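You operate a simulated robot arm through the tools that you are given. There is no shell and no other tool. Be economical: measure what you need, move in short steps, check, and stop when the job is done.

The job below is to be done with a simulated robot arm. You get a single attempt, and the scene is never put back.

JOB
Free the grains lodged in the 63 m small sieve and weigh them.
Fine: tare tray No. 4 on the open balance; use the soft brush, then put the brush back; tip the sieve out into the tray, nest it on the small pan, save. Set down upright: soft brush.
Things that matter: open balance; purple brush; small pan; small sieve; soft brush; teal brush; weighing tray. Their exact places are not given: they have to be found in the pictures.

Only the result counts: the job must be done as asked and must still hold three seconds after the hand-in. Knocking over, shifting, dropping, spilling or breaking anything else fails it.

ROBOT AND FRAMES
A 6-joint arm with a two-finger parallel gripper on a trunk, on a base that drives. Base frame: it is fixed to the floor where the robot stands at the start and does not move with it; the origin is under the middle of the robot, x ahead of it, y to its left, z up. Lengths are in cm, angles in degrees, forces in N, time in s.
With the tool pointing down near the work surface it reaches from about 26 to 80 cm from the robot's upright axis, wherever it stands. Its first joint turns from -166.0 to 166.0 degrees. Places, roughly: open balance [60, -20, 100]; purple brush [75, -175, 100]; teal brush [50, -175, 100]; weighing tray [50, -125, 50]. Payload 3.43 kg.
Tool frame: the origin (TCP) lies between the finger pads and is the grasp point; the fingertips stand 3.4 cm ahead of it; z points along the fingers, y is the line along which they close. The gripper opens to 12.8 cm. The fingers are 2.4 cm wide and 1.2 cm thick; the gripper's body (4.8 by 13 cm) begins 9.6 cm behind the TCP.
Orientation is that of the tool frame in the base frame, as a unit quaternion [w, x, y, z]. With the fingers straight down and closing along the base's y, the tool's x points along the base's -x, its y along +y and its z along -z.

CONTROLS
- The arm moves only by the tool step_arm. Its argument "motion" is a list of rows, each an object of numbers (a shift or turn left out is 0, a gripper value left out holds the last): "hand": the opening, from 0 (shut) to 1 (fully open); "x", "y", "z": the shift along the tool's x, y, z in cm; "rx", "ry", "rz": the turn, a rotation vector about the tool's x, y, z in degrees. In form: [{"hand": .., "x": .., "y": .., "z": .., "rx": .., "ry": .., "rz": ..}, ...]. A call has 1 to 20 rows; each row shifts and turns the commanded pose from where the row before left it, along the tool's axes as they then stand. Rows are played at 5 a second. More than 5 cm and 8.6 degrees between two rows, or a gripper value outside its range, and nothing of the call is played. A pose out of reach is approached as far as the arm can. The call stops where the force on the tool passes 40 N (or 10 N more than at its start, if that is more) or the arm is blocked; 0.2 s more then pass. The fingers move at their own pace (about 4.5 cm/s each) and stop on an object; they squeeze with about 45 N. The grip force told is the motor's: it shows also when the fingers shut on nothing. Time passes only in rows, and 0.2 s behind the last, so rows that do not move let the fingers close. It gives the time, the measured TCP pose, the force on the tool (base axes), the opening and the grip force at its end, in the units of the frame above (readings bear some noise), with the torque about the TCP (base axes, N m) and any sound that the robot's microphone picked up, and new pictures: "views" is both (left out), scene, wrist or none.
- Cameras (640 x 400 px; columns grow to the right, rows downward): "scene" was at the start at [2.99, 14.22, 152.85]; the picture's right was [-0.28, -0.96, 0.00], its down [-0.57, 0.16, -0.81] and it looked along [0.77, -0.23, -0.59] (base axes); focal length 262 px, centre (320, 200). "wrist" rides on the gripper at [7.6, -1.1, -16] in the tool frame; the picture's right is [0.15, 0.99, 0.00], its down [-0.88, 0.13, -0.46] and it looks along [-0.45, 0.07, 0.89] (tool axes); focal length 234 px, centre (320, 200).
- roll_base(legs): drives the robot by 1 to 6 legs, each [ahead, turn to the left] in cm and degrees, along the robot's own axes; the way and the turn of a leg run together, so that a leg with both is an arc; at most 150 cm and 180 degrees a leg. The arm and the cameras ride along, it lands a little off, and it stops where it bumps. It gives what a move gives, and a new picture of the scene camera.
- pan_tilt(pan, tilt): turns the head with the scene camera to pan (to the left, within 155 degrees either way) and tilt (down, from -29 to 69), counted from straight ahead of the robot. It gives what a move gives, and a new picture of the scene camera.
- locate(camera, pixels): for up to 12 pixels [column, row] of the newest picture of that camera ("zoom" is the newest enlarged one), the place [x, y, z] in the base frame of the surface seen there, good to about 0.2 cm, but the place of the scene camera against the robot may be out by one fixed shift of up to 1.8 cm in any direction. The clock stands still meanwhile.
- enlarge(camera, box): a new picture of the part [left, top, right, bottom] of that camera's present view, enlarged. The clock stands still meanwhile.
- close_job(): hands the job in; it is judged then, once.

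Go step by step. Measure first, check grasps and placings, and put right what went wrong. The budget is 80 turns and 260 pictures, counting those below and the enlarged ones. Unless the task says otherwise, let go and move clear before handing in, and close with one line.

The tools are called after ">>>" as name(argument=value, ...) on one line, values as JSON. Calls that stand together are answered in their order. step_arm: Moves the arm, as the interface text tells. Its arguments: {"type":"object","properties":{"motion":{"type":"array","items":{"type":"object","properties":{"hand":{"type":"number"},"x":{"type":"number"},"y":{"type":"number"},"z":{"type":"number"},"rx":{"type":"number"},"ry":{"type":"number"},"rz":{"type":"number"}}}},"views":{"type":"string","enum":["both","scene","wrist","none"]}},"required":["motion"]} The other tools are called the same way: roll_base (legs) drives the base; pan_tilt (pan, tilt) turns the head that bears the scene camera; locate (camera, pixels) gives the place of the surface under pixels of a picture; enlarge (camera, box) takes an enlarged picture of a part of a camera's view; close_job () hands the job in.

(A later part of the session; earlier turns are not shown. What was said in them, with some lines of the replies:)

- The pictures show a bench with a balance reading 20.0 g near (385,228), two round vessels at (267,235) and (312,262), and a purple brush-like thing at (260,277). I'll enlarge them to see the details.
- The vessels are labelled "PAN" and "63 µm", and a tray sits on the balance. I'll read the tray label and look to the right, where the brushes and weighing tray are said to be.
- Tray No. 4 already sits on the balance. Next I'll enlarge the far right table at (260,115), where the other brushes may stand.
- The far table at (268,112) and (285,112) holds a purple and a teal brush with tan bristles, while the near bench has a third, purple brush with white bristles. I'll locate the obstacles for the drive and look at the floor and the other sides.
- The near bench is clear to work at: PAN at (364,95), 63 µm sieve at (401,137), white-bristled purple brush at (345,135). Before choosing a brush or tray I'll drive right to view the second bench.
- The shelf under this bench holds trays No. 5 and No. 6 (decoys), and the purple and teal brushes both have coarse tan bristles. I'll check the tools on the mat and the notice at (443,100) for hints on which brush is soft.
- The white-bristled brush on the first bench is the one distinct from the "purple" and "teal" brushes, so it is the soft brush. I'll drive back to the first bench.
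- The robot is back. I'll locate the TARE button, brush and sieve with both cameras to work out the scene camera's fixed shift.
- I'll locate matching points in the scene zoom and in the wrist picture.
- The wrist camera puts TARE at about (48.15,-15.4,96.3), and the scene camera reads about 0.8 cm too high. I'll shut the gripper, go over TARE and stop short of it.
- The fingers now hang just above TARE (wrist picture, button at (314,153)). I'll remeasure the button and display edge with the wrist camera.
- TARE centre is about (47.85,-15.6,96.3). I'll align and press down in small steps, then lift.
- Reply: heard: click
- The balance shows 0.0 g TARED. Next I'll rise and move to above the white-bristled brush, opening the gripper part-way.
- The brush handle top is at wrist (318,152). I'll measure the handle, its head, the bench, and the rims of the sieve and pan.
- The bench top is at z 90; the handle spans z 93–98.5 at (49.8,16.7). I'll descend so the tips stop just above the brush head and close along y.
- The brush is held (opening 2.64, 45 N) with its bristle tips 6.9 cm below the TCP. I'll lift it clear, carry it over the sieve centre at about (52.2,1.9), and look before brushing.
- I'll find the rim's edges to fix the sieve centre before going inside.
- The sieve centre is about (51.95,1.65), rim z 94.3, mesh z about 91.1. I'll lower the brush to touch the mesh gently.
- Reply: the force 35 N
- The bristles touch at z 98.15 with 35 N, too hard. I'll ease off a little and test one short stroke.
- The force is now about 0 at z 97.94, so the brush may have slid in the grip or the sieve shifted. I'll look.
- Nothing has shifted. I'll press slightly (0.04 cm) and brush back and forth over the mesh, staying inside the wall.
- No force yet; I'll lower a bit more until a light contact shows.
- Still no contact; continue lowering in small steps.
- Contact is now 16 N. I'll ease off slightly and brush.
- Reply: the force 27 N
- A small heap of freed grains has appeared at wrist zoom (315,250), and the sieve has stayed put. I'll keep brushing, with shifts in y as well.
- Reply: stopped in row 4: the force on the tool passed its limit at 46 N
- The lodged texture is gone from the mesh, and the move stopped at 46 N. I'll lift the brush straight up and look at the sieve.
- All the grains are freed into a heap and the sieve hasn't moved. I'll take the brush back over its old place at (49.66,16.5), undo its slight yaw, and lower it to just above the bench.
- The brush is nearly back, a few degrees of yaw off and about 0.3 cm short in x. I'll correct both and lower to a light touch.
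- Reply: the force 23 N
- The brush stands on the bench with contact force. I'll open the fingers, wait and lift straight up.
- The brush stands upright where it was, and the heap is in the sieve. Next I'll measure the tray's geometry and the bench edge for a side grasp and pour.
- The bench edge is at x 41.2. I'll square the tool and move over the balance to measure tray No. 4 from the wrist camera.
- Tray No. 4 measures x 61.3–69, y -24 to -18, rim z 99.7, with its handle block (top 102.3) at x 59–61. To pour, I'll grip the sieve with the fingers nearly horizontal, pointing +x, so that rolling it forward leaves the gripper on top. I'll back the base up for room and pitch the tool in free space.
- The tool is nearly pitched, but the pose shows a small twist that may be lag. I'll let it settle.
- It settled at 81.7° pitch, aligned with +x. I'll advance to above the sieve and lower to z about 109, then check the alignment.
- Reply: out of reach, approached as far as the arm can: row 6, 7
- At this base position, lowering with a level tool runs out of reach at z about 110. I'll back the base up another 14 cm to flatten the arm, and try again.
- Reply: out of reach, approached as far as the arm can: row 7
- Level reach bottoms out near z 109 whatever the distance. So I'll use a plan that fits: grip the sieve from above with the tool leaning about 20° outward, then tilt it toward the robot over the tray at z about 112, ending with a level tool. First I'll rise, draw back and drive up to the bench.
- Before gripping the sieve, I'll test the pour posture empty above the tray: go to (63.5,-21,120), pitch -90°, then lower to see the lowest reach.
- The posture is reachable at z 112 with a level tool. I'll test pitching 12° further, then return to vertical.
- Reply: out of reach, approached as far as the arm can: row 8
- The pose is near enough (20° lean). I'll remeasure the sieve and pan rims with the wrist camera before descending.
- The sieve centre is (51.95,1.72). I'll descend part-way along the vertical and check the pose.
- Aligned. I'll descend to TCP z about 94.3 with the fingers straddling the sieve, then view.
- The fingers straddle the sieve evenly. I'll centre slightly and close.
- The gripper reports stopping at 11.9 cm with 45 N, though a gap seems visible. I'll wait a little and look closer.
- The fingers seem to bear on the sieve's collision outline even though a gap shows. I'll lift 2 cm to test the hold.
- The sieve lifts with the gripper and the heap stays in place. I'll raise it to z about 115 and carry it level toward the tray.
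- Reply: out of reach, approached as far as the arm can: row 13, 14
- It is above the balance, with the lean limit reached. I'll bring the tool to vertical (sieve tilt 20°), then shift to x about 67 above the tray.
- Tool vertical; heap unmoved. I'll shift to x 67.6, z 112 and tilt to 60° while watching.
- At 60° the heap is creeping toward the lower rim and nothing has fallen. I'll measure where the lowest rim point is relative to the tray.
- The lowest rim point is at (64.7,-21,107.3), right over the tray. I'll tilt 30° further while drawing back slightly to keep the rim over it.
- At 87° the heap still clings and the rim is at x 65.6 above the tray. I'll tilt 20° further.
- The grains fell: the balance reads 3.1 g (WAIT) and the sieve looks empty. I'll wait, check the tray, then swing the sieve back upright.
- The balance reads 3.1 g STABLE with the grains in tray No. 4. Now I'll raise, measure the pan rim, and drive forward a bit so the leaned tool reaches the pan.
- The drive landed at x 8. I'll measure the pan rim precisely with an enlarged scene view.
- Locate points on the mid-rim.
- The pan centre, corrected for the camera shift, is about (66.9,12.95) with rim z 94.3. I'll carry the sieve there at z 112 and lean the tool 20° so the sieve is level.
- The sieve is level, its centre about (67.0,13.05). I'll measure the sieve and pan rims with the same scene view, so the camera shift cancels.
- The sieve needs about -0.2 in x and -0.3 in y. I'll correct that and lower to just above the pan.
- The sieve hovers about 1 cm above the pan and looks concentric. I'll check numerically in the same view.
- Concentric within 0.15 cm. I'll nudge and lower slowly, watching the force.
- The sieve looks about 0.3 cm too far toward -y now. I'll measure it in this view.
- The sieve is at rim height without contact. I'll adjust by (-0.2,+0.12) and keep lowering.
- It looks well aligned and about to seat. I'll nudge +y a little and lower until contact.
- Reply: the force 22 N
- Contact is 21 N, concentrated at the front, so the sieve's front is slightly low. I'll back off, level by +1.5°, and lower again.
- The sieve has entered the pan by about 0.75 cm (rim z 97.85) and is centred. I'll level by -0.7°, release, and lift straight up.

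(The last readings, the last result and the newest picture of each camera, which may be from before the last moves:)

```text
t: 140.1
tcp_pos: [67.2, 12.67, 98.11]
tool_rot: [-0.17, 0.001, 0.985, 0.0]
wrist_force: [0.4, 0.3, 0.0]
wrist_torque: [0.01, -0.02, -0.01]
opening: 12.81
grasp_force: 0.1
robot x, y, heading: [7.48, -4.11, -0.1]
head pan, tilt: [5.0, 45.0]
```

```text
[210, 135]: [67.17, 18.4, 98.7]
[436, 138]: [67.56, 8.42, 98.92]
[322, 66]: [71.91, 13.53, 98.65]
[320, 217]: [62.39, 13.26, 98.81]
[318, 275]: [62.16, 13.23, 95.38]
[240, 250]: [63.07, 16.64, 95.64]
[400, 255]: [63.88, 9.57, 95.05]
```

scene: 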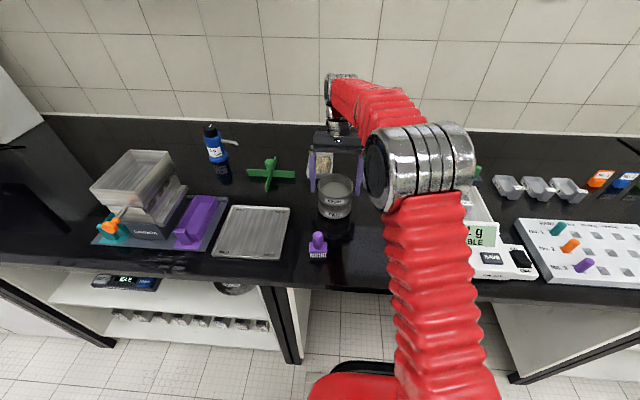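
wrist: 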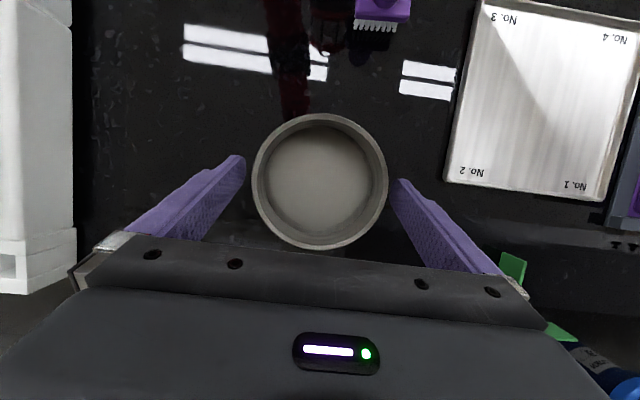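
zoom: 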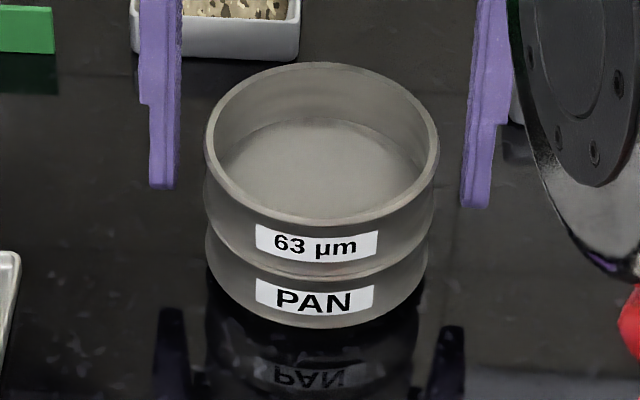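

The sieve is nested and level in the pan. I'll lift away straight up and view.

>>> step_arm(motion=[{"x": 0.7, "z": -1.9}, {"x": 1.5, "z": -4.2}, {"x": 1.5, "z": -4.2}, {"x": 1.5, "z": -4.2}, {"x": 0.5, "z": -1.5}, {"ry": -6.5}, {"ry": -6.6}, {"ry": -6.5}, {}, {}], views="both")

>>> enlarge(camera="scene", box=[290, 160, 390, 260])

```text
t: 142.3
tcp_pos: [67.18, 12.65, 114.86]
tool_rot: [0.001, 0.0, 1.0, -0.001]
wrist_force: [0.5, 0.0, -0.1]
wrist_torque: [0.01, 0.0, 0.03]
opening: 12.81
grasp_force: 0.1
out of reach, approached as far as the arm can: row 5
robot x, y, heading: [7.51, -3.89, -0.2]
head pan, tilt: [5.0, 45.0]
```

scene: 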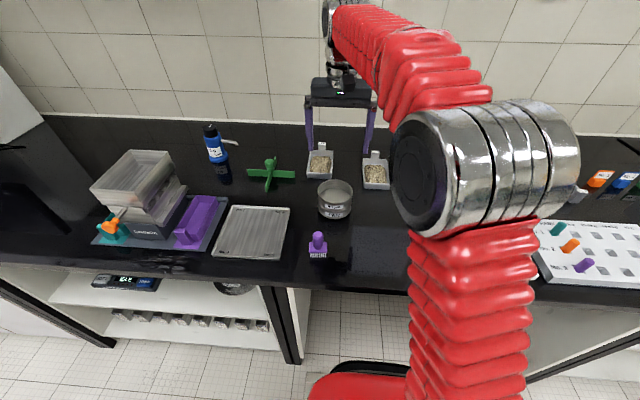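
wrist: 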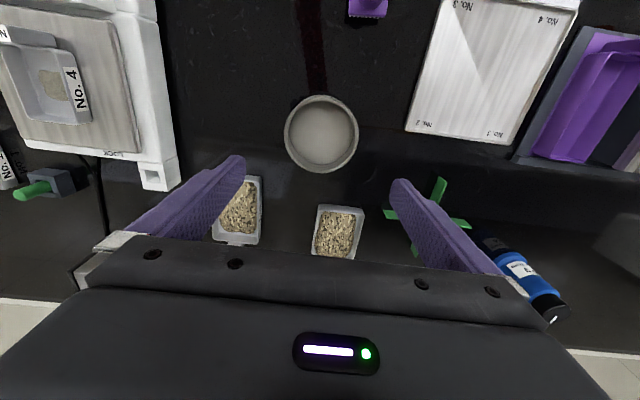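

```text
4.00 times, centred on (340, 210) of scene
```

zoom: 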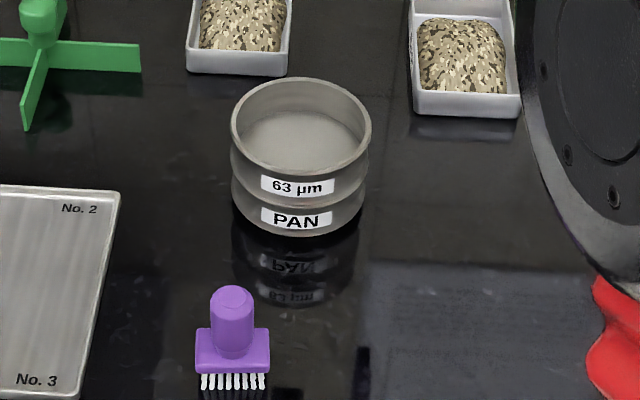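

The sieve sits nested on the pan, with the brush upright in front. Next: shut the gripper and go over SAVE at about (48,-25.6).

>>> step_arm(motion=[{"hand": 0, "x": 2.13, "y": -4.25}, {"x": 2.13, "y": -4.25}, {"x": 2.13, "y": -4.25}, {"x": 2.13, "y": -4.25}, {"x": 2.13, "y": -4.25}, {"x": 2.13, "y": -4.25}, {"x": 2.13, "y": -4.25}, {"x": 2.13, "y": -4.25}, {"x": 2.13, "y": -4.25}, {}, {"z": 4.5}, {"z": 4.5}, {}, {}], views="both")

>>> enlarge(camera="wrist", box=[220, 80, 420, 205])

```text
t: 145.3
tcp_pos: [47.88, -25.48, 105.61]
tool_rot: [0.001, 0.001, 1.0, -0.001]
wrist_force: [-1.3, 0.6, 0.3]
wrist_torque: [0.0, 0.0, 0.06]
opening: 0.0
grasp_force: 33.2
robot x, y, heading: [7.65, -4.24, -0.4]
head pan, tilt: [5.0, 45.0]
```

scene: 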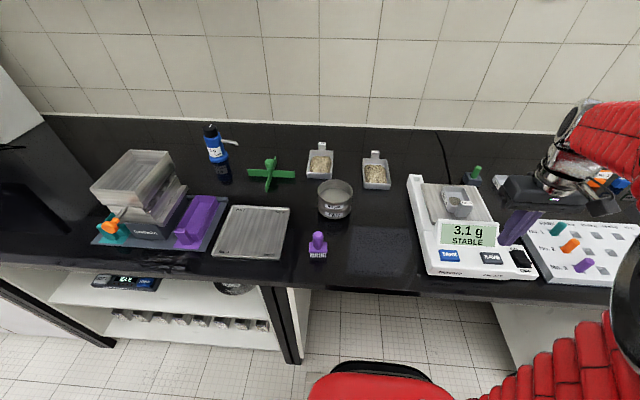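
wrist: 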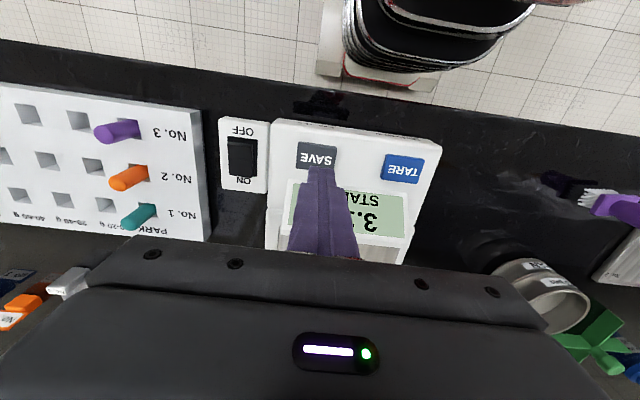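

```text
3.20 times, centred on (320, 142) of wrist
```

zoom: 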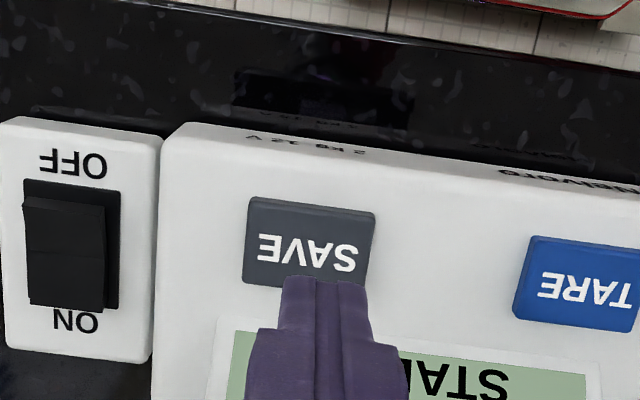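

The display reads 3.1 g STABLE and the closed fingers are near SAVE (wrist (317,157)). I'll measure the button.

>>> locate(camera="zoom", pixels=[[310, 245], [250, 240], [372, 250], [312, 203], [265, 280], [312, 275]])

```text
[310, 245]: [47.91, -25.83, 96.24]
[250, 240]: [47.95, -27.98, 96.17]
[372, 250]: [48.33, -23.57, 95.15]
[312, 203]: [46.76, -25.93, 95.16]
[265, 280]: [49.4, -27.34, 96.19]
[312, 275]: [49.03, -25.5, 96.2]
```

SAVE centre is about (48.0,-25.75,96.2). I'll press it gently and lift.

>>> step_arm(motion=[{"x": -0.1, "y": -0.25}, {"z": 4}, {"z": 1.2}, {"z": 0.5}, {"z": 0.4}, {"z": 0.3}, {}, {"z": -2}, {"z": -4}, {}], views="both")

>>> enlarge(camera="scene", box=[400, 160, 560, 290])

```text
t: 147.5
tcp_pos: [47.95, -25.77, 105.41]
tool_rot: [0.001, 0.001, 1.0, 0.0]
wrist_force: [-0.2, 0.0, 0.2]
wrist_torque: [-0.01, -0.01, 0.0]
opening: 0.01
grasp_force: 33.2
robot x, y, heading: [7.8, -3.99, -0.2]
head pan, tilt: [5.0, 45.0]
```

scene: 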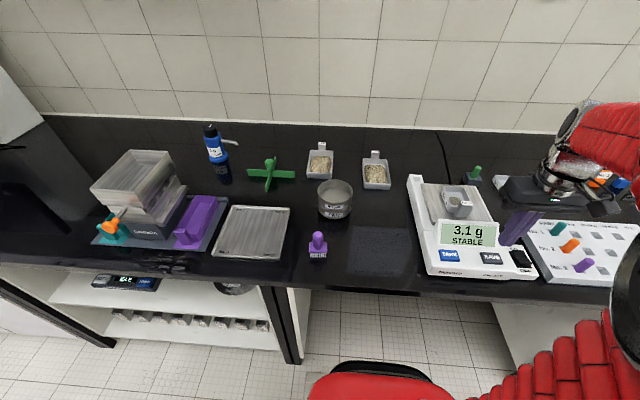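
wrist: 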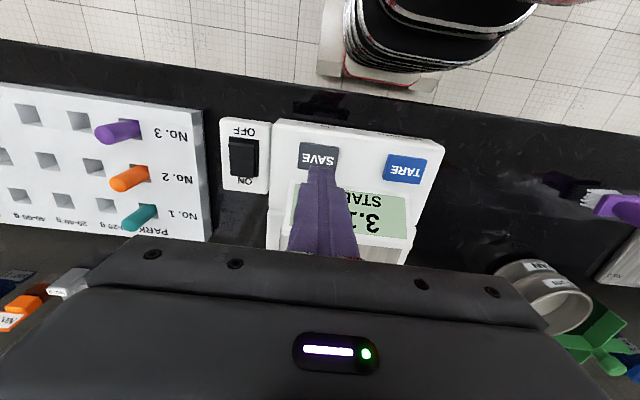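

```text
3.08 times, centred on (480, 225) of scene
```

zoom: 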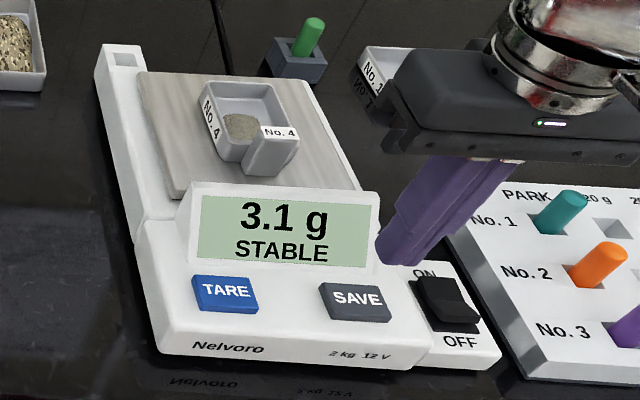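

No click and the display is unchanged, so I'll press a little deeper.

>>> step_arm(motion=[{"z": 4}, {"z": 1.2}, {"z": 0.5}, {"z": 0.25}, {"z": 0.2}, {"z": 0.15}, {"z": 0.15}, {}, {"z": -2}, {"z": -4.2}, {}], views="scene")

>>> enlarge(camera="scene", box=[400, 160, 560, 290])

```text
t: 149.9
tcp_pos: [48.03, -25.68, 105.16]
tool_rot: [0.0, 0.0, 1.0, 0.0]
wrist_force: [0.1, 0.0, -0.1]
wrist_torque: [0.02, -0.04, -0.01]
opening: 0.0
grasp_force: 32.6
robot x, y, heading: [7.54, -4.04, -0.2]
head pan, tilt: [5.0, 45.0]
heard: click
```

scene: 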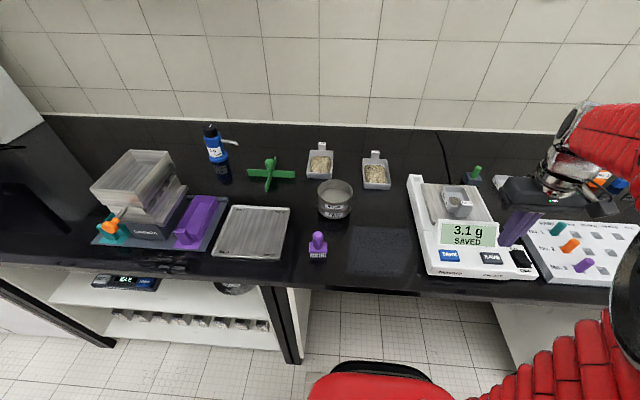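

```text
3.08 times, centred on (480, 225) of scene
```

zoom: 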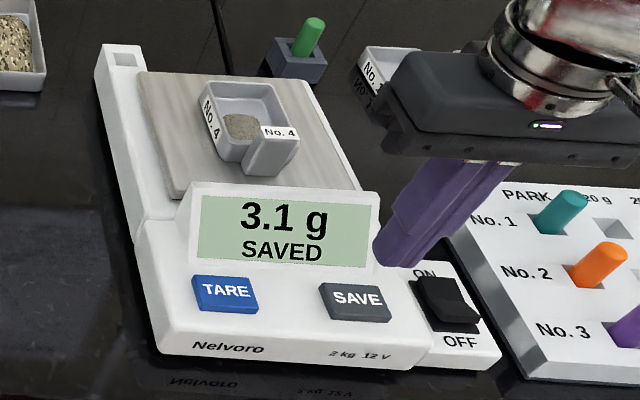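

A click was heard and the display reads 3.1 g SAVED. I'll rise clear and take a final look at the pan, sieve and brush.

>>> step_arm(motion=[{"z": -4.5}, {"z": -4.5}, {"z": -4.5}, {}], views="none")

>>> enlarge(camera="scene", box=[280, 160, 500, 290])

```text
t: 150.9
tcp_pos: [47.92, -25.67, 118.65]
tool_rot: [0.0, 0.001, 1.0, -0.001]
wrist_force: [-0.1, -0.2, -0.3]
wrist_torque: [-0.01, -0.02, -0.02]
opening: 0.02
grasp_force: 32.8
robot x, y, heading: [7.66, -4.13, 0.1]
head pan, tilt: [5.0, 45.0]
```

```text
2.91 times, centred on (390, 225) of scene
```

zoom: 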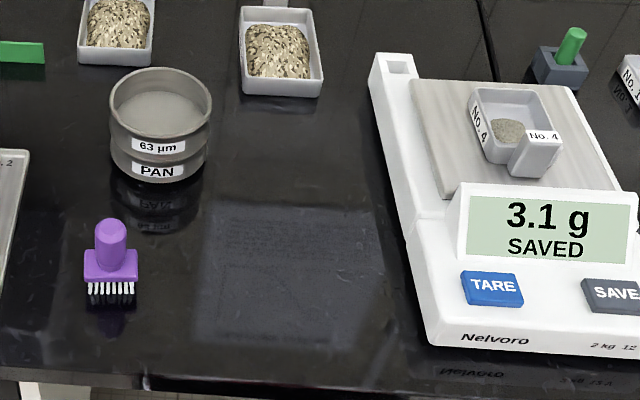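

The display shows 3.1 g SAVED, the grains are in tray No. 4, the sieve is nested on the pan, and the soft brush stands upright in its place. I'm handing in.

>>> close_job()

```text
The job is handed in.
```

The grains freed from the 63 µm sieve weigh 3.1 g, saved on the open balance in tray No. 4; the sieve is nested on the small pan, the soft brush is back upright in its place, and the job is handed in.
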